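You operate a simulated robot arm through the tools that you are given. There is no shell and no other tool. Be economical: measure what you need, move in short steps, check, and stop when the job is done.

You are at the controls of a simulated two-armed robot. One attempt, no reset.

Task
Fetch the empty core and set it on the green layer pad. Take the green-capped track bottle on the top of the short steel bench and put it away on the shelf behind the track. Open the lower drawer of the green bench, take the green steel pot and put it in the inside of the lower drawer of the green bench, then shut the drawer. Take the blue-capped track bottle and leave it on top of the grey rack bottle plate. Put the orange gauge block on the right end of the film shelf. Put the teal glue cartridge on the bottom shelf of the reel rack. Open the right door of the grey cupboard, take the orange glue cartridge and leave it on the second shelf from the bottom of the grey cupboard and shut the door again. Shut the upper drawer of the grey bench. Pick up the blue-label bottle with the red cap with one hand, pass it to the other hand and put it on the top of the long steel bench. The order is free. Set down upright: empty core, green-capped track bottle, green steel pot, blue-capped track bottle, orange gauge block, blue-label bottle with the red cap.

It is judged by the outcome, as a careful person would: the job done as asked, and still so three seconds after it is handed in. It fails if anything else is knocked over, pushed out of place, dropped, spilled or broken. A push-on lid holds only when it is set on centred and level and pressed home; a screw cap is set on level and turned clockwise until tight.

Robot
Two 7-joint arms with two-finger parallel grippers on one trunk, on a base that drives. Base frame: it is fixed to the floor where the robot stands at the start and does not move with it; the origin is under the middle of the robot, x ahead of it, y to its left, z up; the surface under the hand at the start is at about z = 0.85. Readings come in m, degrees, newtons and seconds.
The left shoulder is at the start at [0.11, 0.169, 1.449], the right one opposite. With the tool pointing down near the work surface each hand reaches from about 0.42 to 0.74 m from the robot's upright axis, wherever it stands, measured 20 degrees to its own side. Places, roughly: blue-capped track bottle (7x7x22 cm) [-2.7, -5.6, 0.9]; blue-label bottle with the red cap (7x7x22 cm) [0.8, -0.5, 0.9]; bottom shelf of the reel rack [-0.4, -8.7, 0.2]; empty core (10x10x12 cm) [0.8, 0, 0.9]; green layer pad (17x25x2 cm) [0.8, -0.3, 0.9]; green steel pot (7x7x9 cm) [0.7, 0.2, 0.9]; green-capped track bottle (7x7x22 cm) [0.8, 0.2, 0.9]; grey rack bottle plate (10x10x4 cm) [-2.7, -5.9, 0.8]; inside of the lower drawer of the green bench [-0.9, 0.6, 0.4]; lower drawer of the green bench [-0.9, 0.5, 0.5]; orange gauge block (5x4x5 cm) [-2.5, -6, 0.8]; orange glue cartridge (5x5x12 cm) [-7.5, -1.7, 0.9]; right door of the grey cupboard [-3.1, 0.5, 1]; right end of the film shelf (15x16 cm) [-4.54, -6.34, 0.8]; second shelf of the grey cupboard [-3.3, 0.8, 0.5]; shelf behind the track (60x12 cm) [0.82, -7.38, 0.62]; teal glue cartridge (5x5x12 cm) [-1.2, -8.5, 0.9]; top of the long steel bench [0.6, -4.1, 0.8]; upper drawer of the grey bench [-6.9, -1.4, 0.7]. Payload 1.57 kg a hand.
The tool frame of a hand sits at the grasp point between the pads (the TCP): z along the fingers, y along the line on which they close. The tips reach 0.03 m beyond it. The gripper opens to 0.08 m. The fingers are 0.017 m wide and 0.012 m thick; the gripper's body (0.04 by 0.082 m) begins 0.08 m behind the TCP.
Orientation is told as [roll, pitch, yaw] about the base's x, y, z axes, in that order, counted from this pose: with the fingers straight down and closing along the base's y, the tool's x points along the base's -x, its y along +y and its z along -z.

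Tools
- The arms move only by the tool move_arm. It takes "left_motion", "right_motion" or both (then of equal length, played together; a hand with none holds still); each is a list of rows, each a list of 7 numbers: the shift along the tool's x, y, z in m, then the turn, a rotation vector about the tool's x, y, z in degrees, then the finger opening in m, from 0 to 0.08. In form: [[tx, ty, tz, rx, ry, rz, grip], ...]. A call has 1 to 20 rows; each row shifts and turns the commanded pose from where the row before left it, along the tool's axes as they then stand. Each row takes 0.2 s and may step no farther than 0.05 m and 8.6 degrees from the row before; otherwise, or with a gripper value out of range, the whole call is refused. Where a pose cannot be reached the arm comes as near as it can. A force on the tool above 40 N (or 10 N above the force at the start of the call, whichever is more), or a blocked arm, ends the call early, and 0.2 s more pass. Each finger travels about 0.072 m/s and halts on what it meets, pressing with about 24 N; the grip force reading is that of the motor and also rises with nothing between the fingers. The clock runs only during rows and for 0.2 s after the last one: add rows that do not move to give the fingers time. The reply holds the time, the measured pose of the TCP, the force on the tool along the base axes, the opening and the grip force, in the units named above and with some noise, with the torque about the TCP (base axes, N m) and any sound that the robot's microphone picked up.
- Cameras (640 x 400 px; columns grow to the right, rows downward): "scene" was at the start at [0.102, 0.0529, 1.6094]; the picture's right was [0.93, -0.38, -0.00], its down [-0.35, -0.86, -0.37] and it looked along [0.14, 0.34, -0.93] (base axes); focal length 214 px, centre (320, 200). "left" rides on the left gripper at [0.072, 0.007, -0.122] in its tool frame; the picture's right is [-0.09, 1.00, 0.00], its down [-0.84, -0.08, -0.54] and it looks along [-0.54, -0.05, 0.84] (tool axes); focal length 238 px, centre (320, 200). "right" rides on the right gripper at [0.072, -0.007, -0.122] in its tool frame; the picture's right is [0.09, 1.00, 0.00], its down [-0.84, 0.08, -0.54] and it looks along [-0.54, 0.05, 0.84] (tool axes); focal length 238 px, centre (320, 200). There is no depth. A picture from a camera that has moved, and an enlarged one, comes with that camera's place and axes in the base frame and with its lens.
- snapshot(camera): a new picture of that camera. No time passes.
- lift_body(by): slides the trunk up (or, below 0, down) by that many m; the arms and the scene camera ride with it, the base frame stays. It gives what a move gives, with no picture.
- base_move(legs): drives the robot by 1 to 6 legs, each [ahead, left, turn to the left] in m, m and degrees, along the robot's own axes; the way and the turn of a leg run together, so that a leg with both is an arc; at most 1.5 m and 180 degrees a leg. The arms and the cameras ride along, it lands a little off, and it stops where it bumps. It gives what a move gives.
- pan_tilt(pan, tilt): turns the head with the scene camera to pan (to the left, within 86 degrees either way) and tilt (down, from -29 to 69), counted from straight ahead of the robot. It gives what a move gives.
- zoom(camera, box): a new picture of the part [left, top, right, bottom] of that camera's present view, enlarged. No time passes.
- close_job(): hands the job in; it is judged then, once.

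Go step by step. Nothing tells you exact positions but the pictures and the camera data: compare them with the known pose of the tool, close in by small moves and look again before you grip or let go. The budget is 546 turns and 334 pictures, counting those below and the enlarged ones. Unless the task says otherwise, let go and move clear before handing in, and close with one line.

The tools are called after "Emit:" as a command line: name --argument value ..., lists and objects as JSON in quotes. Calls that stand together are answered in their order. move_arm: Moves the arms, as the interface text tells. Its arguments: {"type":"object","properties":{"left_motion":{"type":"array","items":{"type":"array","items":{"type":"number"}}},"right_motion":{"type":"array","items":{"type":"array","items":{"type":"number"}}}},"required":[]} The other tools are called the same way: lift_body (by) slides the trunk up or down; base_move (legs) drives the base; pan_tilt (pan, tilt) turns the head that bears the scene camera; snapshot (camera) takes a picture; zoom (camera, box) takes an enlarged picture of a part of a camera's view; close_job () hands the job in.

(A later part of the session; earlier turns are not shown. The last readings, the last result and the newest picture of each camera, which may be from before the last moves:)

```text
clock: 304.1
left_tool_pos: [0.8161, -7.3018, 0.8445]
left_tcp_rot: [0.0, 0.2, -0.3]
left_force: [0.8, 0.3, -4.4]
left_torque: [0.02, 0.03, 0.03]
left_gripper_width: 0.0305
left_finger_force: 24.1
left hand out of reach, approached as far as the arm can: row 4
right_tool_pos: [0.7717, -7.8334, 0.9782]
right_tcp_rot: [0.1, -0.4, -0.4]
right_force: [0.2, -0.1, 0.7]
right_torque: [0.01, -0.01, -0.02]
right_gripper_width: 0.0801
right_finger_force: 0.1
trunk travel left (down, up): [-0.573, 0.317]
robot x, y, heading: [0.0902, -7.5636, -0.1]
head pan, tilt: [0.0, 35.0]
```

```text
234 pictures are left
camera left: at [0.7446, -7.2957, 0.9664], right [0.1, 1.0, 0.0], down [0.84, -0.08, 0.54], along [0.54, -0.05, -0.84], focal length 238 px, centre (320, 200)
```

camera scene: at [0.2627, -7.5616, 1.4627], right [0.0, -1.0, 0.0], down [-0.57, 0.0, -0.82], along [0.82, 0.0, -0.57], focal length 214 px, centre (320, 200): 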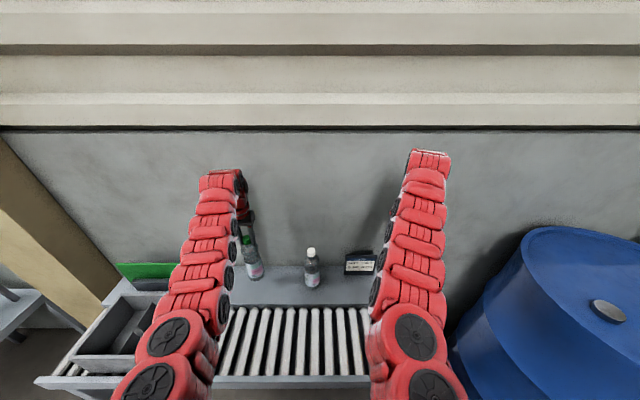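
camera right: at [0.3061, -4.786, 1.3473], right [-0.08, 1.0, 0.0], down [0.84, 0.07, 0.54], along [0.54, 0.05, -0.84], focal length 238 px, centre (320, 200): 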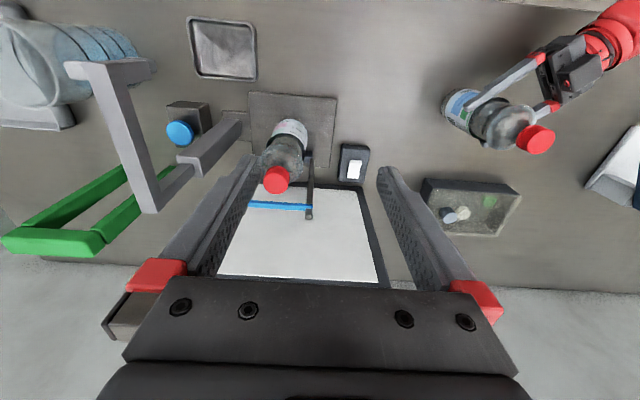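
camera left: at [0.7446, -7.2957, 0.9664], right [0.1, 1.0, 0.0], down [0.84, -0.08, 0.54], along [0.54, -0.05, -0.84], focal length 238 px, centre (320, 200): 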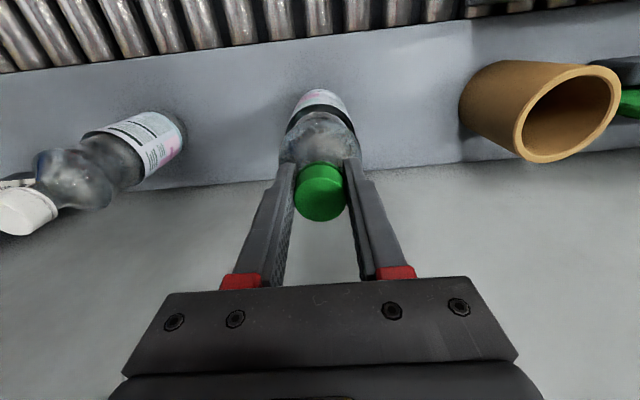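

The arm is near its reach limit, so I'll finish the lowering in tiny trunk steps.

Emit:
lift_body --by -0.01

Emit:
move_arm --left_motion '[[0, 0, 0.003, 0, 0, 0, 0], [0, 0, 0.003, 0, 0, 0, 0]]'

```text
clock: 304.7
left_tool_pos: [0.8161, -7.302, 0.835]
left_tcp_rot: [-0.1, 0.1, -0.3]
left_force: [-0.2, -0.6, -4.5]
left_torque: [-0.01, 0.01, 0.0]
left_gripper_width: 0.0304
left_finger_force: 23.9
right_tool_pos: [0.7714, -7.8345, 0.9675]
right_tcp_rot: [0.0, -0.4, -0.5]
right_force: [0.6, -0.2, -0.6]
right_torque: [0.02, 0.01, 0.0]
right_gripper_width: 0.0798
right_finger_force: 0.1
trunk travel left (down, up): [-0.563, 0.327]
robot x, y, heading: [0.0932, -7.5627, -0.0]
head pan, tilt: [0.0, 35.0]
```

```text
clock: 305.3
left_tool_pos: [0.8145, -7.3028, 0.8293]
left_tcp_rot: [0.0, 0.1, -0.2]
left_force: [0.0, -0.2, -4.9]
left_torque: [-0.01, 0.04, -0.01]
left_gripper_width: 0.0307
left_finger_force: 23.9
right_tool_pos: [0.7719, -7.8343, 0.9679]
right_tcp_rot: [0.1, -0.4, -0.4]
right_force: [-0.2, 0.3, -0.8]
right_torque: [-0.04, 0.0, -0.02]
right_gripper_width: 0.0799
right_finger_force: 0.1
trunk travel left (down, up): [-0.563, 0.327]
robot x, y, heading: [0.0929, -7.5613, -0.3]
head pan, tilt: [0.0, 35.0]
```

Emit:
move_arm --left_motion '[[0, 0, 0.002, 0, 0, 0, 0], [0, 0, 0.002, 0, 0, 0, 0], [0, 0, 0.002, 0, 0, 0, 0]]'

```text
clock: 306.1
left_tool_pos: [0.8151, -7.302, 0.8244]
left_tcp_rot: [-0.1, 0.1, -0.2]
left_force: [0.6, 0.8, -5.3]
left_torque: [0.01, -0.03, 0.02]
left_gripper_width: 0.0304
left_finger_force: 23.9
right_tool_pos: [0.7716, -7.8345, 0.9677]
right_tcp_rot: [0.0, -0.4, -0.4]
right_force: [0.6, -0.2, 0.1]
right_torque: [-0.02, -0.02, 0.05]
right_gripper_width: 0.0799
right_finger_force: 0.1
trunk travel left (down, up): [-0.563, 0.327]
robot x, y, heading: [0.0935, -7.5588, -0.5]
head pan, tilt: [0.0, 35.0]
```

Emit:
move_arm --left_motion '[[0, 0, 0.002, 0, 0, 0, 0], [0, 0, 0.002, 0, 0, 0, 0], [0, 0, 0.002, 0, 0, 0, 0]]'

Emit:
zoom --camera "scene" --box '[200, 200, 380, 320]'

```text
clock: 306.9
left_tool_pos: [0.8151, -7.3031, 0.8222]
left_tcp_rot: [0.1, -0.5, -0.3]
left_force: [3.2, 1.7, 30.9]
left_torque: [-0.09, 0.06, 0.03]
left_gripper_width: 0.0302
left_finger_force: 24.5
right_tool_pos: [0.7676, -7.8356, 0.9708]
right_tcp_rot: [0.0, -0.6, -0.4]
right_force: [0.6, 0.9, 0.1]
right_torque: [0.03, 0.03, 0.01]
right_gripper_width: 0.08
right_finger_force: 0.1
trunk travel left (down, up): [-0.563, 0.327]
robot x, y, heading: [0.0914, -7.5606, 0.0]
head pan, tilt: [0.0, 35.0]
```

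```text
3.33 times, centred on (290, 260) of scene
camera zoom: at [0.2582, -7.5632, 1.4537], right [0.0, -1.0, 0.0], down [-0.57, 0.0, -0.82], along [0.82, 0.0, -0.57], focal length 715 px, centre (420, 0)
```

zoom: 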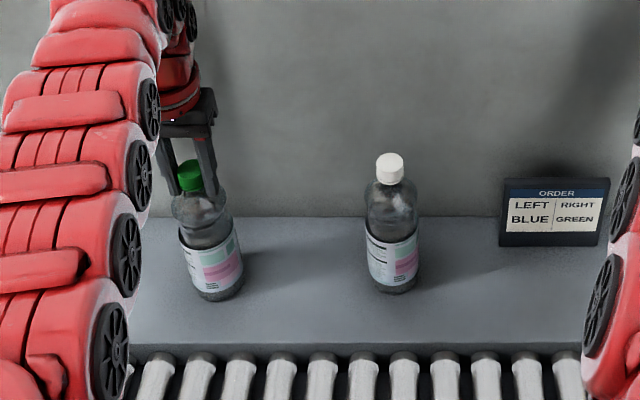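

The bottle is standing on the shelf. I'll relieve the pressure, release and rise.

Emit:
move_arm --left_motion '[[0, 0, -0.003, 0, 0, 0, 0], [0, 0, 0, 0, 0, 0, 0.06], [0, 0, 0, 0, 0, 0, 0.06], [0, 0, 0, 0, 0, 0, 0.06], [0, 0, -0.02, 0, 0, 0, 0.06], [0, 0, -0.03, 0, 0, 0, 0.06], [0, 0, -0.04, 0, 0, 0, 0.06]]'

Emit:
snapshot --camera "left"

```text
clock: 308.5
left_tool_pos: [0.814, -7.3033, 0.9114]
left_tcp_rot: [0.0, 0.1, -0.4]
left_force: [-1.1, -0.3, 0.2]
left_torque: [0.0, -0.02, -0.01]
left_gripper_width: 0.0601
left_finger_force: 0.2
right_tool_pos: [0.7706, -7.8334, 0.9695]
right_tcp_rot: [0.1, -0.5, -0.4]
right_force: [-0.6, 0.1, 0.2]
right_torque: [-0.01, 0.03, -0.01]
right_gripper_width: 0.0799
right_finger_force: 0.1
trunk travel left (down, up): [-0.563, 0.327]
robot x, y, heading: [0.0949, -7.5635, -0.2]
head pan, tilt: [0.0, 35.0]
```

```text
232 pictures are left
camera left: at [0.7433, -7.2972, 1.0324], right [0.1, 1.0, 0.0], down [0.84, -0.08, 0.54], along [0.54, -0.05, -0.84], focal length 238 px, centre (320, 200)
```

left: 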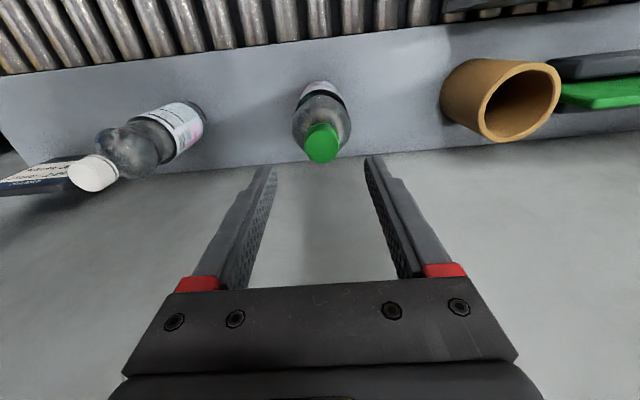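

The green-capped bottle stands on the shelf. Next is the teal cartridge on the bench by the reel rack. I'll back off and turn toward -y.

Emit:
lift_body --by 0.3

Emit:
base_move --legs '[[-0.8, 0, 0], [-0.5, 0.1, -90]]'

Emit:
snapshot --camera "scene"

```text
clock: 311.5
left_tool_pos: [0.815, -7.3027, 1.2111]
left_tcp_rot: [0.0, 0.1, -0.4]
left_force: [-0.6, 0.1, -0.3]
left_torque: [0.0, 0.05, 0.01]
left_gripper_width: 0.0601
left_finger_force: 0.1
right_tool_pos: [0.7703, -7.834, 1.2683]
right_tcp_rot: [0.0, -0.4, -0.4]
right_force: [0.6, 0.0, 0.0]
right_torque: [-0.03, 0.0, 0.02]
right_gripper_width: 0.0799
right_finger_force: 0.1
trunk travel left (down, up): [-0.863, 0.027]
robot x, y, heading: [0.0912, -7.5664, -0.1]
head pan, tilt: [0.0, 35.0]
```

```text
clock: 319.6
left_tool_pos: [-0.7095, -7.8957, 1.2108]
left_tcp_rot: [0.0, 0.0, -91.6]
left_force: [-0.7, 0.1, 0.3]
left_torque: [0.0, 0.01, 0.0]
left_gripper_width: 0.0601
left_finger_force: 0.0
right_tool_pos: [-1.2398, -7.8406, 1.268]
right_tcp_rot: [0.0, -0.3, -91.8]
right_force: [0.1, -0.5, -0.1]
right_torque: [0.0, -0.01, -0.01]
right_gripper_width: 0.0801
right_finger_force: 0.1
trunk travel left (down, up): [-0.863, 0.027]
robot x, y, heading: [-0.9524, -7.1634, -91.4]
head pan, tilt: [0.0, 35.0]
cut short: leg 2
```

```text
231 pictures are left
camera scene: at [-0.9552, -7.3366, 1.7527], right [-1.0, 0.03, 0.0], down [0.01, 0.57, -0.82], along [-0.02, -0.82, -0.57], focal length 214 px, centre (320, 200)
```

scene: 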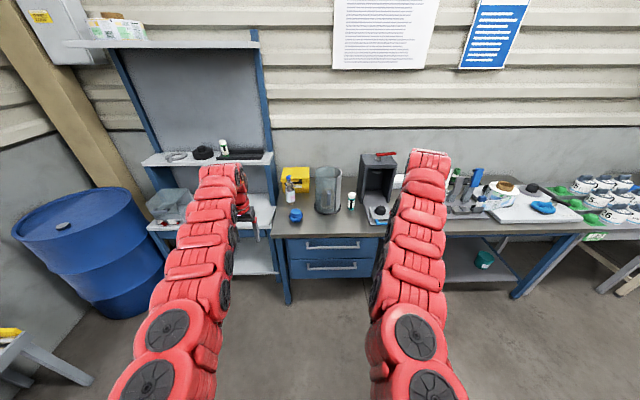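

The leg was cut short, so I'll check around me for what may have been touched.

Emit:
pan_tilt --pan -86 --tilt 40

Emit:
snapshot --camera "scene"

Emit:
pan_tilt --pan 86 --tilt 40

Emit:
snapshot --camera "scene"

```text
clock: 321.2
left_tool_pos: [-0.7096, -7.8958, 1.2106]
left_tcp_rot: [0.0, 0.1, -91.6]
left_force: [0.7, 0.5, 0.0]
left_torque: [-0.04, -0.03, 0.02]
left_gripper_width: 0.0603
left_finger_force: 0.0
right_tool_pos: [-1.2399, -7.8407, 1.2678]
right_tcp_rot: [0.0, -0.4, -91.6]
right_force: [-1.0, -0.2, 0.7]
right_torque: [0.02, 0.02, 0.03]
right_gripper_width: 0.08
right_finger_force: 0.0
trunk travel left (down, up): [-0.863, 0.027]
robot x, y, heading: [-0.9518, -7.166, -91.3]
head pan, tilt: [-85.9, 40.0]
```

```text
230 pictures are left
camera scene: at [-1.038, -7.2525, 1.7452], right [-0.05, 1.0, 0.0], down [0.64, 0.03, -0.77], along [-0.77, -0.04, -0.64], focal length 214 px, centre (320, 200)
```

scene: 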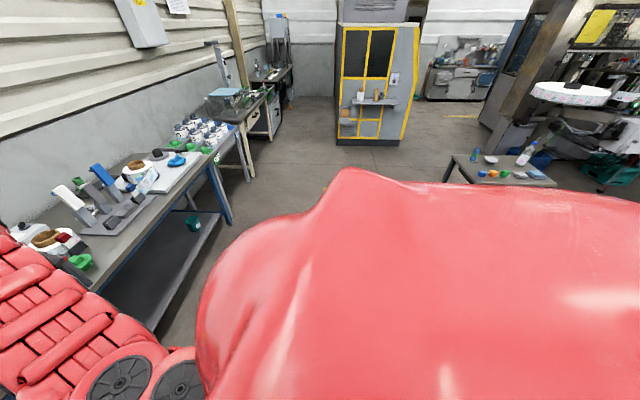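

```text
clock: 323.8
left_tool_pos: [-0.7101, -7.8969, 1.2101]
left_tcp_rot: [-0.1, 0.1, -91.5]
left_force: [0.1, 0.6, 0.6]
left_torque: [0.0, -0.01, 0.01]
left_gripper_width: 0.0599
left_finger_force: 0.1
right_tool_pos: [-1.2393, -7.8415, 1.269]
right_tcp_rot: [0.0, -0.5, -91.7]
right_force: [-0.5, -0.8, 0.9]
right_torque: [0.02, -0.03, 0.0]
right_gripper_width: 0.08
right_finger_force: 0.1
trunk travel left (down, up): [-0.863, 0.027]
robot x, y, heading: [-0.9533, -7.1717, -91.2]
head pan, tilt: [85.9, 40.0]
```

```text
229 pictures are left
camera scene: at [-0.8685, -7.2565, 1.7452], right [-0.1, -1.0, 0.0], down [-0.64, 0.06, -0.77], along [0.76, -0.07, -0.64], focal length 214 px, centre (320, 200)
```

scene: 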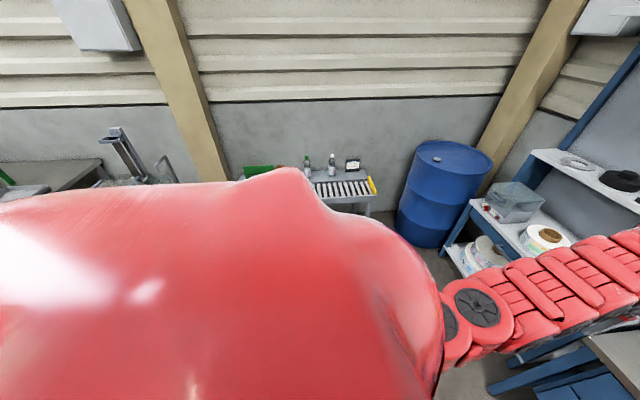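

Nothing looks disturbed. I'll look ahead and zoom on the bench for the teal cartridge and the rack's bottom shelf.

Emit:
pan_tilt --pan 0 --tilt 35

Emit:
zoom --camera "scene" --box '[250, 140, 420, 250]'

Emit:
zoom --camera "scene" --box '[120, 120, 320, 320]'

```text
clock: 325.4
left_tool_pos: [-0.7099, -7.8958, 1.2101]
left_tcp_rot: [0.0, 0.1, -91.6]
left_force: [-0.1, 0.2, 0.7]
left_torque: [0.0, 0.03, 0.02]
left_gripper_width: 0.06
left_finger_force: 0.0
right_tool_pos: [-1.2396, -7.8408, 1.2675]
right_tcp_rot: [0.0, -0.4, -91.7]
right_force: [0.6, 0.2, 1.0]
right_torque: [0.01, 0.0, -0.02]
right_gripper_width: 0.0798
right_finger_force: 0.1
trunk travel left (down, up): [-0.863, 0.027]
robot x, y, heading: [-0.9525, -7.1676, -91.0]
head pan, tilt: [0.0, 35.0]
```

```text
3.64 times, centred on (335, 195) of scene
camera zoom: at [-0.9552, -7.3363, 1.7527], right [-1.0, 0.02, 0.0], down [0.01, 0.57, -0.82], along [-0.02, -0.82, -0.57], focal length 780 px, centre (266, 218)
```

zoom: 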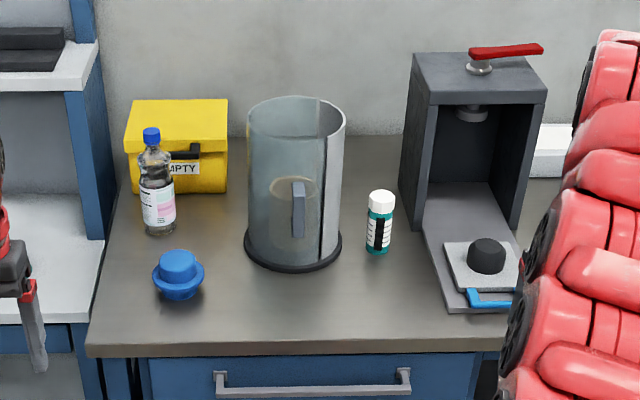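

```text
2.00 times, centred on (220, 220) of scene
camera zoom: at [-0.9552, -7.3363, 1.7527], right [-1.0, 0.02, 0.0], down [0.01, 0.57, -0.82], along [-0.02, -0.82, -0.57], focal length 429 px, centre (520, 160)
```

zoom: 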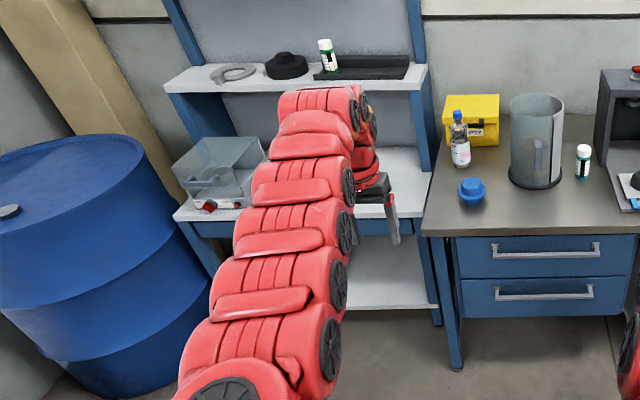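

The teal cartridge with the white cap is at about (-1.195, -8.52) on the bench, between the guard and the press. I'll use the left hand tilted 45° and line up with it.

Emit:
base_move --legs '[[0, 0, 1.2], [0.2, -0.5, 0]]'

Emit:
move_arm --left_motion '[[0, 0, 0.02, 0, -7.5, 0, 0.08], [0, 0, 0.02, 0, -7.5, 0, 0.08], [0, 0, 0.02, 0, -7.5, 0, 0.08], [0, 0, 0.0, 0, -7.5, 0, 0.08], [0, 0, 0.0, 0, -7.5, 0, 0.08], [0, 0, 0.0, 0, -7.5, 0, 0.08]]'

Emit:
snapshot --camera "scene"

Emit:
snapshot --camera "left"

```text
clock: 328.8
left_tool_pos: [-1.1729, -8.0877, 1.2092]
left_tcp_rot: [-0.1, 0.1, -90.2]
left_force: [0.2, -0.8, -0.7]
left_torque: [0.0, 0.03, 0.02]
left_gripper_width: 0.0601
left_finger_force: 0.1
right_tool_pos: [-1.7041, -8.0443, 1.2686]
right_tcp_rot: [0.1, -0.4, -90.4]
right_force: [0.0, 0.7, 0.8]
right_torque: [-0.01, 0.02, 0.01]
right_gripper_width: 0.0798
right_finger_force: 0.0
trunk travel left (down, up): [-0.863, 0.027]
robot x, y, heading: [-1.4322, -7.3658, -90.2]
head pan, tilt: [0.0, 35.0]
```

```text
clock: 330.2
left_tool_pos: [-1.1593, -8.1651, 1.1317]
left_tcp_rot: [-0.1, -44.8, -90.2]
left_force: [0.6, 1.1, 0.2]
left_torque: [0.0, 0.01, -0.01]
left_gripper_width: 0.0797
left_finger_force: 0.0
left hand out of reach, approached as far as the arm can: row 3, 4, 5, 6
right_tool_pos: [-1.7026, -8.0442, 1.2691]
right_tcp_rot: [-0.1, -0.4, -90.4]
right_force: [0.0, -0.5, -0.2]
right_torque: [-0.01, 0.04, -0.01]
right_gripper_width: 0.08
right_finger_force: 0.1
trunk travel left (down, up): [-0.863, 0.027]
robot x, y, heading: [-1.435, -7.3677, -89.9]
head pan, tilt: [0.0, 35.0]
```

```text
226 pictures are left
camera scene: at [-1.4299, -7.534, 1.7527], right [-1.0, 0.0, 0.0], down [0.0, 0.57, -0.82], along [0.0, -0.82, -0.57], focal length 214 px, centre (320, 200)
```

scene: 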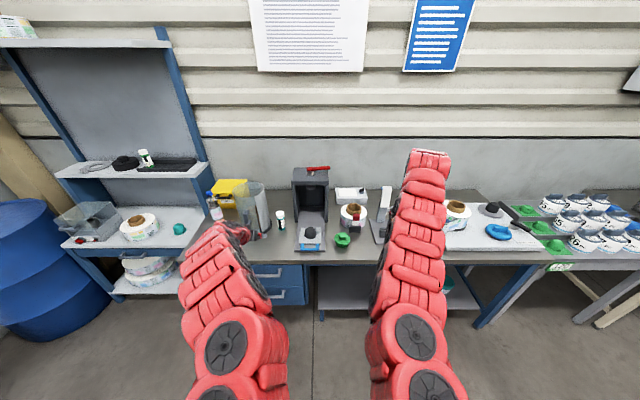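

```text
225 pictures are left
camera left: at [-1.1514, -8.0287, 1.1676], right [1.0, -0.07, 0.06], down [-0.08, -0.21, 0.97], along [-0.05, -0.98, -0.21], focal length 238 px, centre (320, 200)
```

left: 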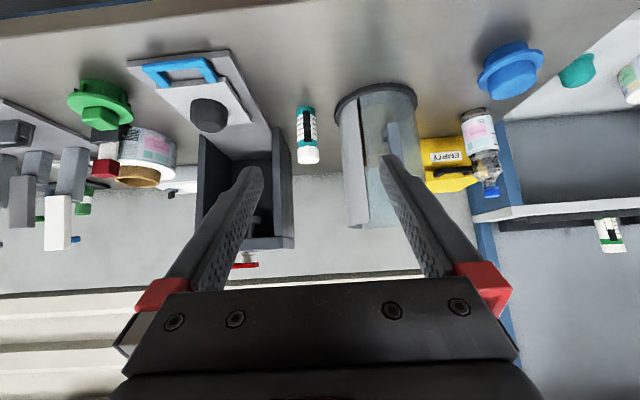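

The cartridge is at about (-1.197, -8.51), and the glass guard's edge is about 7 cm to its +x side. I'll align laterally, step forward and lower.

Emit:
base_move --legs '[[0.24, -0.042, 0]]'

Emit:
move_arm --left_motion '[[0.02, 0, 0.02, 0, 0, 0, 0.07], [0.02, 0, 0.02, 0, 0, 0, 0.07], [0.02, 0, 0.02, 0, 0, 0, 0.07], [0.02, 0, 0.02, 0, 0, 0, 0.07]]'

Emit:
snapshot --camera "left"

```text
clock: 332.0
left_tool_pos: [-1.199, -8.4066, 1.1335]
left_tcp_rot: [0.0, -44.9, -90.1]
left_force: [-0.2, 0.1, -0.1]
left_torque: [0.0, 0.04, -0.03]
left_gripper_width: 0.0801
left_finger_force: 0.1
right_tool_pos: [-1.7445, -8.2874, 1.2696]
right_tcp_rot: [-0.1, -0.5, -90.2]
right_force: [-0.3, -0.4, 0.3]
right_torque: [-0.02, -0.01, 0.01]
right_gripper_width: 0.08
right_finger_force: 0.0
trunk travel left (down, up): [-0.863, 0.027]
robot x, y, heading: [-1.475, -7.6115, -89.7]
head pan, tilt: [0.0, 35.0]
```

```text
clock: 333.0
left_tool_pos: [-1.201, -8.4077, 1.0209]
left_tcp_rot: [-0.1, -44.9, -89.9]
left_force: [-0.7, 0.3, 0.1]
left_torque: [0.0, 0.0, -0.01]
left_gripper_width: 0.0698
left_finger_force: 0.1
right_tool_pos: [-1.7436, -8.2878, 1.268]
right_tcp_rot: [-0.1, -0.4, -90.0]
right_force: [-0.3, 0.3, -0.2]
right_torque: [0.01, 0.01, 0.01]
right_gripper_width: 0.0799
right_finger_force: 0.1
trunk travel left (down, up): [-0.863, 0.027]
robot x, y, heading: [-1.477, -7.6101, -89.9]
head pan, tilt: [0.0, 35.0]
```

```text
224 pictures are left
camera left: at [-1.1946, -8.2706, 1.0559], right [1.0, -0.07, 0.06], down [-0.08, -0.21, 0.97], along [-0.05, -0.98, -0.21], focal length 238 px, centre (320, 200)
```

left: 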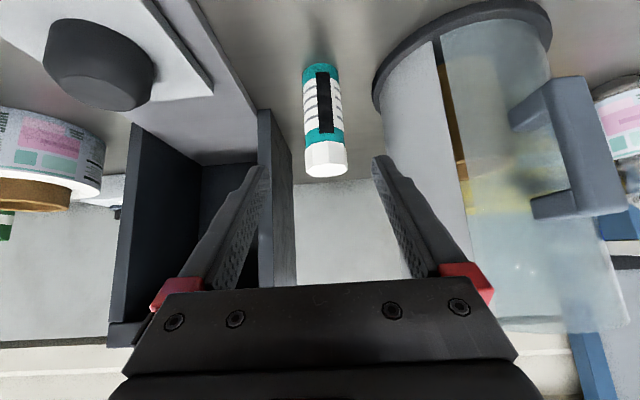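

Emit:
move_arm --left_motion '[[0.002, 0.001, 0.03, 0, 0, 0, 0.07], [0.002, 0.001, 0.03, 0, 0, 0, 0.07], [0.001, 0, 0.03, 0, 0, 0, 0.07], [0.001, 0, 0.02, 0, 0, 0, 0.07]]'

Emit:
snapshot --camera "left"

```text
clock: 334.0
left_tool_pos: [-1.198, -8.4418, 0.9795]
left_tcp_rot: [0.0, -45.0, -89.9]
left_force: [0.3, -0.2, 0.4]
left_torque: [0.0, 0.05, -0.03]
left_gripper_width: 0.0698
left_finger_force: 0.1
left hand out of reach, approached as far as the arm can: row 2, 3, 4
right_tool_pos: [-1.7432, -8.2883, 1.2694]
right_tcp_rot: [0.0, -0.5, -90.1]
right_force: [0.4, -0.6, -0.3]
right_torque: [0.03, 0.02, 0.01]
right_gripper_width: 0.0804
right_finger_force: 0.1
trunk travel left (down, up): [-0.863, 0.027]
robot x, y, heading: [-1.4753, -7.6105, -89.9]
head pan, tilt: [0.0, 35.0]
```

```text
223 pictures are left
camera left: at [-1.1903, -8.3053, 1.0146], right [1.0, -0.07, 0.06], down [-0.08, -0.21, 0.97], along [-0.05, -0.98, -0.21], focal length 238 px, centre (320, 200)
```

left: 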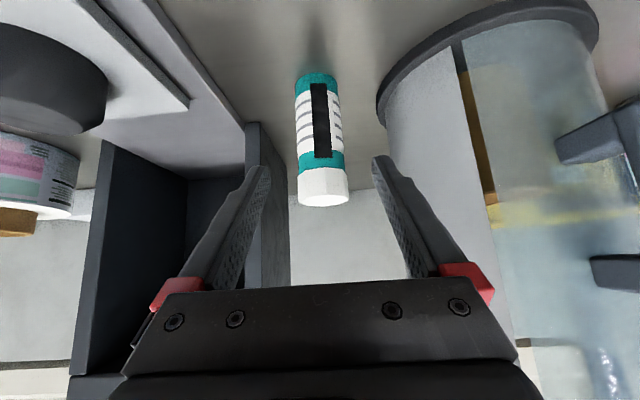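

The arm is at full extension, so I'll creep forward with the base while the fingers straddle the cap.

Emit:
base_move --legs '[[0.064, 0, 0]]'

Emit:
snapshot --camera "left"

```text
clock: 335.0
left_tool_pos: [-1.1977, -8.5016, 0.983]
left_tcp_rot: [0.0, -45.1, -90.0]
left_force: [-0.5, -0.1, 0.4]
left_torque: [-0.02, -0.01, -0.02]
left_gripper_width: 0.0701
left_finger_force: 0.0
right_tool_pos: [-1.7442, -8.346, 1.2702]
right_tcp_rot: [0.0, -0.7, -90.2]
right_force: [0.2, -0.2, 0.4]
right_torque: [-0.04, 0.03, 0.0]
right_gripper_width: 0.0801
right_finger_force: 0.1
trunk travel left (down, up): [-0.863, 0.027]
robot x, y, heading: [-1.4728, -7.6691, -89.9]
head pan, tilt: [0.0, 35.0]
```

```text
222 pictures are left
camera left: at [-1.1908, -8.365, 1.0176], right [1.0, -0.07, 0.07], down [-0.08, -0.21, 0.98], along [-0.05, -0.98, -0.21], focal length 238 px, centre (320, 200)
```

left: 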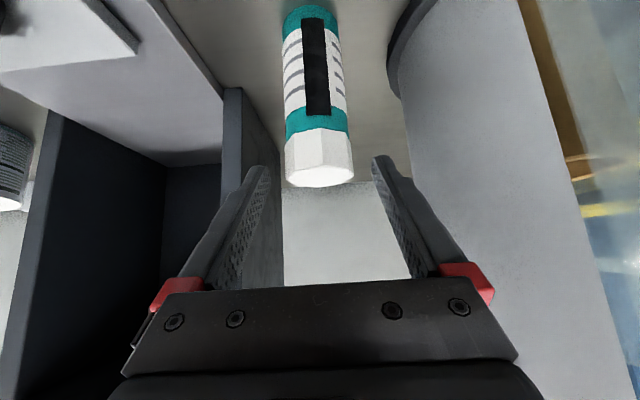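

Well aligned. I'll lower the trunk 7 cm.

Emit:
lift_body --by -0.07

Emit:
snapshot --camera "left"

```text
clock: 336.0
left_tool_pos: [-1.1986, -8.5044, 0.9104]
left_tcp_rot: [0.0, -45.0, -89.9]
left_force: [0.2, 0.9, -0.6]
left_torque: [-0.01, -0.01, 0.01]
left_gripper_width: 0.0701
left_finger_force: 0.0
right_tool_pos: [-1.7441, -8.3499, 1.1987]
right_tcp_rot: [0.1, -0.6, -90.2]
right_force: [-0.6, 0.5, 0.6]
right_torque: [0.02, 0.0, -0.02]
right_gripper_width: 0.08
right_finger_force: 0.0
trunk travel left (down, up): [-0.793, 0.097]
robot x, y, heading: [-1.4728, -7.67, -90.2]
head pan, tilt: [0.0, 35.0]
```

```text
221 pictures are left
camera left: at [-1.1906, -8.3676, 0.9457], right [1.0, -0.07, 0.07], down [-0.08, -0.21, 0.97], along [-0.05, -0.98, -0.21], focal length 238 px, centre (320, 200)
```

left: 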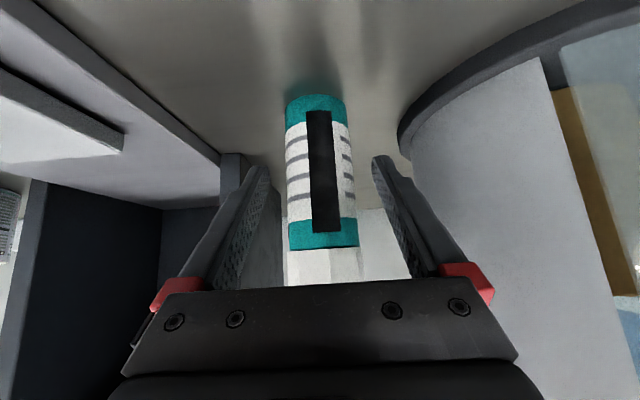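

The cartridge is between the fingers. I'll close on it and lift with the trunk.

Emit:
move_arm --left_motion '[[0, 0, 0, 0, 0, 0, 0.02], [0, 0, 0, 0, 0, 0, 0.02], [0, 0, 0, 0, 0, 0, 0.02], [0, 0, 0, 0, 0, 0, 0.02]]'

Emit:
lift_body --by 0.09

Emit:
snapshot --camera "left"

```text
clock: 337.0
left_tool_pos: [-1.1982, -8.5052, 0.9103]
left_tcp_rot: [0.1, -44.9, -90.0]
left_force: [-0.2, 0.2, -1.4]
left_torque: [0.02, -0.01, 0.01]
left_gripper_width: 0.0431
left_finger_force: 24.1
right_tool_pos: [-1.7448, -8.352, 1.1981]
right_tcp_rot: [0.1, -0.4, -90.2]
right_force: [-0.2, 0.1, 0.0]
right_torque: [-0.01, 0.02, 0.02]
right_gripper_width: 0.0801
right_finger_force: 0.1
trunk travel left (down, up): [-0.793, 0.097]
robot x, y, heading: [-1.4735, -7.674, -90.1]
head pan, tilt: [0.0, 35.0]
```

```text
clock: 338.3
left_tool_pos: [-1.1976, -8.5047, 0.9992]
left_tcp_rot: [0.0, -44.9, -90.1]
left_force: [0.4, -0.9, -1.4]
left_torque: [0.06, -0.04, 0.01]
left_gripper_width: 0.0428
left_finger_force: 24.0
right_tool_pos: [-1.7438, -8.3513, 1.2888]
right_tcp_rot: [0.0, -0.4, -90.2]
right_force: [0.5, 0.5, 0.3]
right_torque: [0.0, 0.0, 0.01]
right_gripper_width: 0.0802
right_finger_force: 0.0
trunk travel left (down, up): [-0.883, 0.007]
robot x, y, heading: [-1.4746, -7.6694, -89.9]
head pan, tilt: [0.0, 35.0]
```

```text
220 pictures are left
camera left: at [-1.1906, -8.3687, 1.0344], right [1.0, -0.07, 0.06], down [-0.08, -0.21, 0.97], along [-0.05, -0.98, -0.21], focal length 238 px, centre (320, 200)
```

left: 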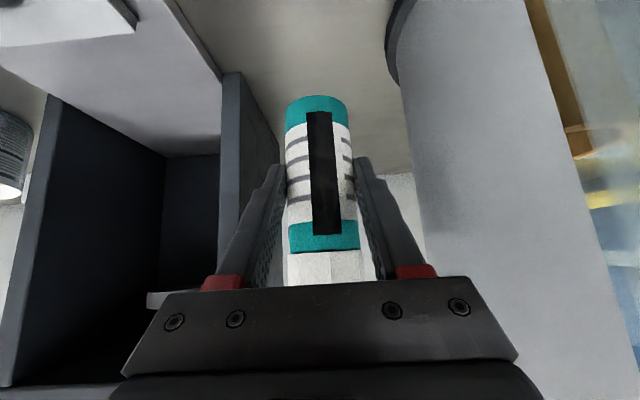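

The cartridge is held upright. I'll back straight out, then slide toward the reel rack and inspect its bottom shelf.

Emit:
base_move --legs '[[-0.5, 0, 0], [0, 0.75, 0]]'

Emit:
lift_body --by -0.4

Emit:
snapshot --camera "scene"

Emit:
snapshot --camera "left"

```text
clock: 345.0
left_tool_pos: [-0.4346, -8.019, 0.9979]
left_tcp_rot: [-0.1, -44.8, -90.4]
left_force: [0.2, 0.1, -1.4]
left_torque: [0.01, -0.02, -0.03]
left_gripper_width: 0.0431
left_finger_force: 24.1
right_tool_pos: [-0.981, -7.8569, 1.2879]
right_tcp_rot: [0.0, -0.4, -90.7]
right_force: [-0.5, -0.2, -0.1]
right_torque: [-0.02, 0.0, -0.02]
right_gripper_width: 0.08
right_finger_force: 0.0
trunk travel left (down, up): [-0.883, 0.007]
robot x, y, heading: [-0.705, -7.1794, -90.3]
head pan, tilt: [0.0, 35.0]
```

```text
clock: 348.8
left_tool_pos: [-0.4348, -8.0188, 0.5986]
left_tcp_rot: [-0.1, -45.1, -90.6]
left_force: [-0.7, -0.2, -2.5]
left_torque: [0.03, 0.03, -0.01]
left_gripper_width: 0.0428
left_finger_force: 23.8
right_tool_pos: [-0.9808, -7.8528, 0.892]
right_tcp_rot: [-0.2, -0.7, -90.6]
right_force: [0.3, 0.6, 0.0]
right_torque: [-0.02, 0.05, 0.04]
right_gripper_width: 0.0801
right_finger_force: 0.1
trunk travel left (down, up): [-0.483, 0.407]
robot x, y, heading: [-0.7044, -7.1767, -90.3]
head pan, tilt: [0.0, 35.0]
```

```text
219 pictures are left
camera scene: at [-0.7053, -7.3525, 1.3728], right [-1.0, 0.01, 0.0], down [0.0, 0.58, -0.82], along [-0.01, -0.82, -0.58], focal length 214 px, centre (320, 200)
```

scene: 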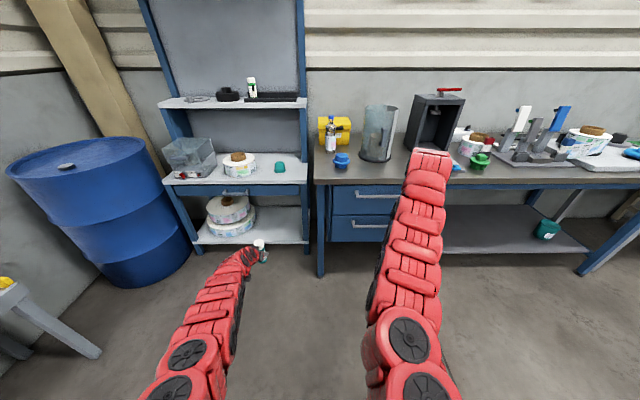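

```text
218 pictures are left
camera left: at [-0.426, -7.8813, 0.6338], right [1.0, -0.07, 0.06], down [-0.08, -0.21, 0.98], along [-0.06, -0.98, -0.21], focal length 238 px, centre (320, 200)
```

left: 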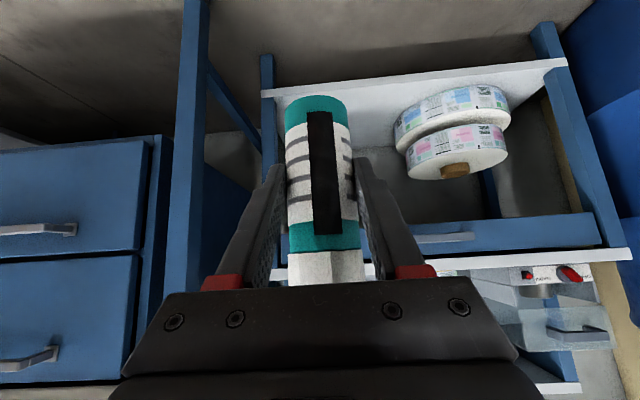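

The bottom shelf is free on its right half, around (-0.42, -8.54), with reels further left. Before going in I'll tuck the right hand low, back and out to the side so it clears the bench.

Emit:
move_arm --right_motion '[[0, 0, 0.04, 0, 0, 0, 0.08], [0, 0, 0.04, 0, 0, 0, 0.08], [0, 0, 0.04, 0, 0, 0, 0.08], [0, 0, 0.04, 0, 0, 0, 0.08], [0, 0, 0.04, 0, 0, 0, 0.08], [0, 0, 0.04, 0, 0, 0, 0.08], [0, 0, 0.04, 0, 0, 0, 0.08], [0.0375, -0.027, 0, 0, 0, 0, 0.08], [0.0375, -0.027, 0, 0, 0, 0, 0.08], [0.0375, -0.027, 0, 0, 0, 0, 0.08], [0.0375, -0.027, 0, 0, 0, 0, 0.08], [0.0375, -0.027, 0, 0, 0, 0, 0.08], [0.0375, -0.027, 0, 0, 0, 0, 0.08], [0.0375, -0.027, 0, 0, 0, 0, 0.08], [0.0375, -0.027, 0, 0, 0, 0, 0.08], [0.0375, -0.027, 0, 0, 0, 0, 0.08], [0.0375, -0.027, 0, 0, 0, 0, 0.08]]'

Emit:
snapshot --camera "scene"

```text
clock: 352.4
left_tool_pos: [-0.4341, -8.0181, 0.5995]
left_tcp_rot: [-0.1, -45.0, -90.4]
left_force: [0.1, 0.2, -1.6]
left_torque: [0.03, 0.0, 0.01]
left_gripper_width: 0.0428
left_finger_force: 24.3
right_tool_pos: [-1.2479, -7.4746, 0.6111]
right_tcp_rot: [-0.1, -0.6, -90.6]
right_force: [-0.6, 0.3, -0.5]
right_torque: [0.02, 0.02, -0.04]
right_gripper_width: 0.0801
right_finger_force: 0.1
trunk travel left (down, up): [-0.483, 0.407]
robot x, y, heading: [-0.7045, -7.1772, -90.4]
head pan, tilt: [0.0, 35.0]
```

```text
217 pictures are left
camera scene: at [-0.7055, -7.352, 1.3729], right [-1.0, 0.01, 0.0], down [0.0, 0.58, -0.82], along [-0.01, -0.82, -0.58], focal length 214 px, centre (320, 200)
```

scene: 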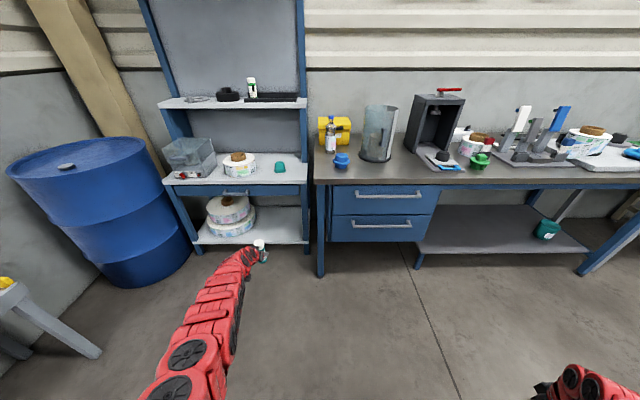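

The right arm is out of the way. I'll lower and move into the rack opening.

Emit:
lift_body --by -0.25

Emit:
base_move --legs '[[0.3, 0, 0.4]]'

Emit:
snapshot --camera "scene"

Emit:
snapshot --camera "left"

```text
clock: 355.0
left_tool_pos: [-0.4346, -8.0185, 0.3506]
left_tcp_rot: [-0.1, -45.0, -90.5]
left_force: [-0.5, 0.0, -2.7]
left_torque: [0.02, -0.01, -0.03]
left_gripper_width: 0.0428
left_finger_force: 24.0
right_tool_pos: [-1.2483, -7.4763, 0.3607]
right_tcp_rot: [-0.1, -0.7, -90.7]
right_force: [-0.2, 0.1, 0.1]
right_torque: [-0.01, 0.0, -0.02]
right_gripper_width: 0.08
right_finger_force: 0.1
trunk travel left (down, up): [-0.233, 0.657]
robot x, y, heading: [-0.7063, -7.1768, -90.4]
head pan, tilt: [0.0, 35.0]
```

```text
clock: 357.0
left_tool_pos: [-0.4327, -8.3118, 0.3503]
left_tcp_rot: [-0.1, -45.2, -90.2]
left_force: [0.4, 0.1, -1.8]
left_torque: [0.06, 0.02, -0.03]
left_gripper_width: 0.0427
left_finger_force: 24.1
right_tool_pos: [-1.2479, -7.7765, 0.3591]
right_tcp_rot: [-0.1, -0.6, -90.4]
right_force: [0.4, -0.9, -0.2]
right_torque: [0.0, 0.06, 0.01]
right_gripper_width: 0.0802
right_finger_force: 0.1
trunk travel left (down, up): [-0.233, 0.657]
robot x, y, heading: [-0.7044, -7.4735, -90.1]
head pan, tilt: [0.0, 35.0]
```

```text
216 pictures are left
camera scene: at [-0.7069, -7.6447, 1.1226], right [-1.0, 0.0, 0.0], down [0.0, 0.57, -0.82], along [0.0, -0.82, -0.57], focal length 214 px, centre (320, 200)
```

scene: 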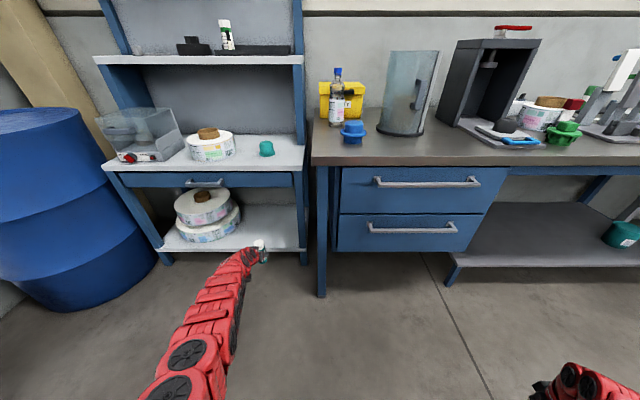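

```text
215 pictures are left
camera left: at [-0.4249, -8.1744, 0.385], right [1.0, -0.07, 0.06], down [-0.08, -0.21, 0.98], along [-0.05, -0.98, -0.21], focal length 238 px, centre (320, 200)
```

left: 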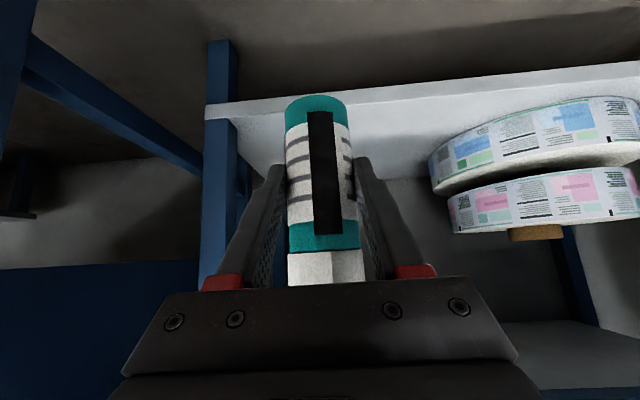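

Emit:
lift_body --by -0.05

Emit:
base_move --legs '[[0.13, 0, 0]]'

Emit:
snapshot --camera "scene"

Emit:
snapshot --camera "left"

```text
clock: 357.9
left_tool_pos: [-0.432, -8.31, 0.3004]
left_tcp_rot: [0.0, -45.0, -90.2]
left_force: [-0.5, 0.6, -1.3]
left_torque: [0.03, 0.02, 0.0]
left_gripper_width: 0.0428
left_finger_force: 23.8
right_tool_pos: [-1.2477, -7.7765, 0.3098]
right_tcp_rot: [-0.1, -0.6, -90.4]
right_force: [-0.3, -2.1, -0.3]
right_torque: [-0.01, 0.02, 0.0]
right_gripper_width: 0.08
right_finger_force: 0.0
trunk travel left (down, up): [-0.183, 0.707]
robot x, y, heading: [-0.7052, -7.4797, -90.2]
head pan, tilt: [0.0, 35.0]
```

```text
clock: 359.2
left_tool_pos: [-0.4323, -8.4419, 0.3001]
left_tcp_rot: [0.0, -45.0, -90.2]
left_force: [0.0, 0.1, -1.8]
left_torque: [0.05, 0.01, 0.03]
left_gripper_width: 0.0428
left_finger_force: 24.0
right_tool_pos: [-1.2484, -7.9078, 0.3088]
right_tcp_rot: [-0.1, -0.7, -90.3]
right_force: [-0.3, 0.0, -1.0]
right_torque: [-0.01, 0.02, 0.0]
right_gripper_width: 0.08
right_finger_force: 0.0
trunk travel left (down, up): [-0.183, 0.707]
robot x, y, heading: [-0.7087, -7.6079, -90.1]
head pan, tilt: [0.0, 35.0]
```

```text
214 pictures are left
camera scene: at [-0.7071, -7.775, 1.0726], right [-1.0, 0.0, 0.0], down [0.0, 0.57, -0.82], along [0.0, -0.82, -0.57], focal length 214 px, centre (320, 200)
```

scene: 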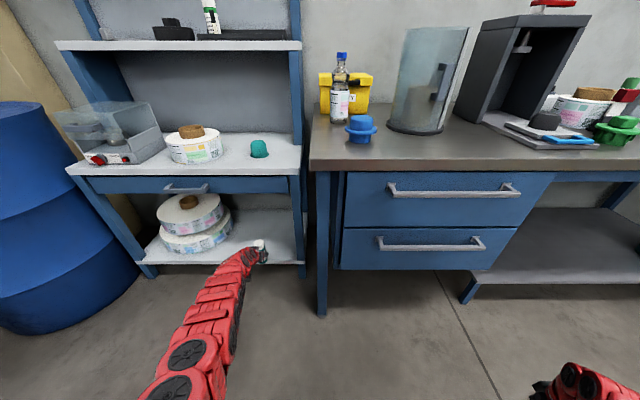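

```text
213 pictures are left
camera left: at [-0.4248, -8.3045, 0.335], right [1.0, -0.07, 0.06], down [-0.08, -0.21, 0.98], along [-0.05, -0.98, -0.21], focal length 238 px, centre (320, 200)
```

left: 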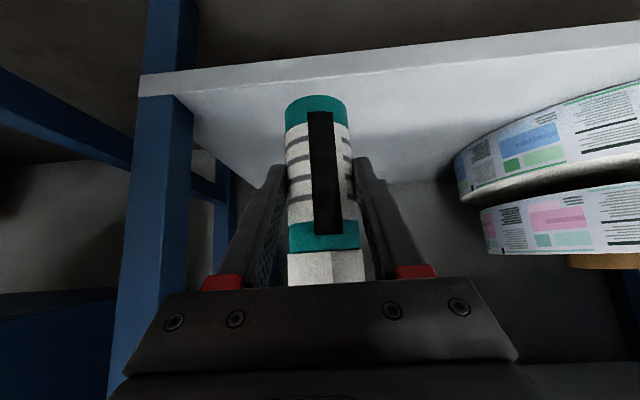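

The shelf is at z≈0.19 with its front at y≈-8.49. I'll move in another 14 cm.

Emit:
base_move --legs '[[0.14, 0, 0]]'

Emit:
snapshot --camera "left"

Emit:
snapshot --camera "scene"

```text
clock: 360.6
left_tool_pos: [-0.4317, -8.5813, 0.3]
left_tcp_rot: [0.0, -45.0, -90.2]
left_force: [-0.9, 0.0, -2.3]
left_torque: [0.03, 0.02, 0.02]
left_gripper_width: 0.0428
left_finger_force: 24.3
right_tool_pos: [-1.248, -8.0481, 0.3096]
right_tcp_rot: [-0.1, -0.6, -90.4]
right_force: [-0.2, -0.2, 0.0]
right_torque: [-0.03, 0.01, -0.04]
right_gripper_width: 0.08
right_finger_force: 0.0
trunk travel left (down, up): [-0.183, 0.707]
robot x, y, heading: [-0.7078, -7.7493, -90.1]
head pan, tilt: [0.0, 35.0]
```

```text
212 pictures are left
camera left: at [-0.4243, -8.4448, 0.335], right [1.0, -0.07, 0.06], down [-0.08, -0.21, 0.98], along [-0.05, -0.98, -0.21], focal length 238 px, centre (320, 200)
```

left: 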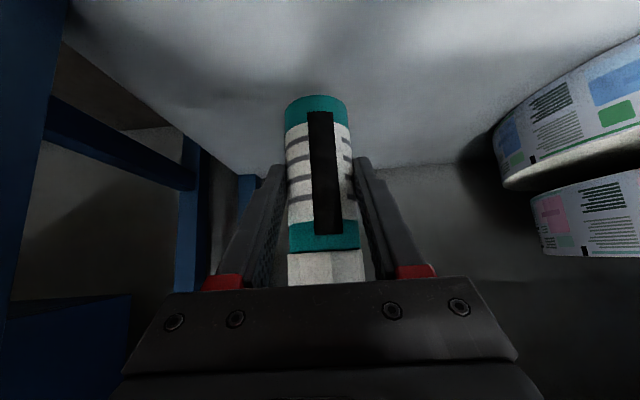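

```text
211 pictures are left
camera scene: at [-0.7071, -7.9156, 1.0726], right [-1.0, 0.0, 0.0], down [0.0, 0.57, -0.82], along [0.0, -0.82, -0.57], focal length 214 px, centre (320, 200)
```

scene: 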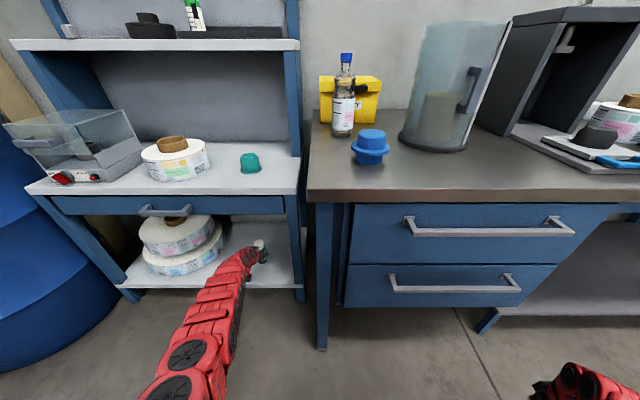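

Emit:
lift_body --by -0.03

Emit:
move_arm --left_motion '[[0.003, 0, 0.003, 0, 0, 0, 0.02], [0.003, 0, 0.003, 0, 0, 0, 0.02], [0, 0, 0, 0, 0, 0, 0.02]]'

```text
clock: 361.3
left_tool_pos: [-0.432, -8.581, 0.2712]
left_tcp_rot: [0.0, -45.1, -90.0]
left_force: [-0.4, -0.5, -2.5]
left_torque: [0.06, -0.01, -0.01]
left_gripper_width: 0.043
left_finger_force: 24.1
right_tool_pos: [-1.2478, -8.0476, 0.2792]
right_tcp_rot: [-0.1, -0.5, -90.3]
right_force: [0.2, -0.1, -1.2]
right_torque: [-0.01, -0.01, -0.02]
right_gripper_width: 0.0798
right_finger_force: 0.1
trunk travel left (down, up): [-0.153, 0.737]
robot x, y, heading: [-0.7079, -7.75, -90.2]
head pan, tilt: [0.0, 35.0]
```

```text
clock: 362.1
left_tool_pos: [-0.4316, -8.5822, 0.271]
left_tcp_rot: [-0.1, -45.0, -90.1]
left_force: [0.1, 0.6, -1.4]
left_torque: [0.02, 0.01, 0.0]
left_gripper_width: 0.0428
left_finger_force: 23.6
left hand out of reach, approached as far as the arm can: row 1, 2
right_tool_pos: [-1.2487, -8.0479, 0.2791]
right_tcp_rot: [-0.1, -0.6, -90.3]
right_force: [0.6, 0.2, -0.7]
right_torque: [-0.01, 0.01, 0.01]
right_gripper_width: 0.08
right_finger_force: 0.1
trunk travel left (down, up): [-0.153, 0.737]
robot x, y, heading: [-0.7064, -7.747, -89.9]
head pan, tilt: [0.0, 35.0]
```

Emit:
move_arm --left_motion '[[0.005, 0, 0, 0, 0, 0, 0.02], [0.005, 0, 0, 0, 0, 0, 0.02], [0.004, 0, 0, 0, 0, 0, 0.02], [0, 0, 0, 0, 0, 0, 0.02]]'

```text
clock: 363.1
left_tool_pos: [-0.4305, -8.572, 0.2612]
left_tcp_rot: [-0.1, -44.9, -90.1]
left_force: [0.5, 0.2, -1.8]
left_torque: [0.01, -0.01, -0.02]
left_gripper_width: 0.0425
left_finger_force: 24.2
right_tool_pos: [-1.2479, -8.0486, 0.2796]
right_tcp_rot: [0.0, -0.6, -90.3]
right_force: [0.2, 0.5, 0.0]
right_torque: [0.01, 0.03, 0.02]
right_gripper_width: 0.08
right_finger_force: 0.1
trunk travel left (down, up): [-0.153, 0.737]
robot x, y, heading: [-0.707, -7.7528, -90.0]
head pan, tilt: [0.0, 35.0]
```

Emit:
move_arm --left_motion '[[0.003, 0, 0.001, 0, 0, 0, 0.02], [0.003, 0, 0.001, 0, 0, 0, 0.02], [0.003, 0, 0.001, 0, 0, 0, 0.02], [0.003, 0, 0.001, 0, 0, 0, 0.02], [0, 0, 0, 0, 0, 0, 0.02]]'

Emit:
snapshot --camera "left"

```text
clock: 364.3
left_tool_pos: [-0.4313, -8.5645, 0.2515]
left_tcp_rot: [0.0, -45.0, -90.1]
left_force: [0.4, -0.3, -1.7]
left_torque: [0.02, -0.02, -0.02]
left_gripper_width: 0.0427
left_finger_force: 24.3
right_tool_pos: [-1.2489, -8.049, 0.2802]
right_tcp_rot: [-0.1, -0.6, -90.3]
right_force: [0.9, -0.1, -0.1]
right_torque: [0.0, -0.03, -0.04]
right_gripper_width: 0.08
right_finger_force: 0.0
trunk travel left (down, up): [-0.153, 0.737]
robot x, y, heading: [-0.709, -7.747, -90.1]
head pan, tilt: [0.0, 35.0]
```

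```text
210 pictures are left
camera left: at [-0.4241, -8.4291, 0.2846], right [1.0, -0.07, 0.06], down [-0.08, -0.21, 0.98], along [-0.05, -0.98, -0.21], focal length 238 px, centre (320, 200)
```

left: 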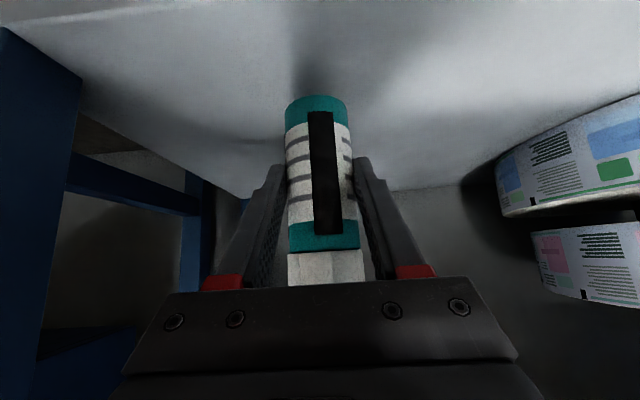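

Emit:
lift_body --by -0.008

Emit:
move_arm --left_motion '[[0.002, 0, 0.0015, 0, 0, 0, 0.02], [0.002, 0, 0.0015, 0, 0, 0, 0.02], [0.002, 0, 0.0015, 0, 0, 0, 0.02], [0, 0, 0, 0, 0, 0, 0.02]]'

```text
clock: 364.9
left_tool_pos: [-0.4309, -8.5657, 0.2426]
left_tcp_rot: [-0.2, -45.1, -90.0]
left_force: [-0.1, 0.2, -1.9]
left_torque: [0.04, -0.02, -0.01]
left_gripper_width: 0.043
left_finger_force: 24.2
right_tool_pos: [-1.2479, -8.0483, 0.2709]
right_tcp_rot: [-0.2, -0.6, -90.3]
right_force: [0.6, 1.5, 0.1]
right_torque: [-0.02, 0.01, -0.02]
right_gripper_width: 0.08
right_finger_force: 0.1
trunk travel left (down, up): [-0.145, 0.745]
robot x, y, heading: [-0.7073, -7.7443, -89.9]
head pan, tilt: [0.0, 35.0]
```

```text
clock: 365.9
left_tool_pos: [-0.4319, -8.5645, 0.234]
left_tcp_rot: [0.0, -45.2, -90.0]
left_force: [0.4, -0.3, -1.3]
left_torque: [0.01, 0.0, 0.02]
left_gripper_width: 0.0427
left_finger_force: 24.2
right_tool_pos: [-1.2485, -8.0474, 0.2717]
right_tcp_rot: [-0.1, -0.6, -90.2]
right_force: [-0.4, 0.2, -0.3]
right_torque: [0.02, 0.0, 0.01]
right_gripper_width: 0.0802
right_finger_force: 0.0
trunk travel left (down, up): [-0.145, 0.745]
robot x, y, heading: [-0.7089, -7.7478, -90.3]
head pan, tilt: [0.0, 35.0]
```

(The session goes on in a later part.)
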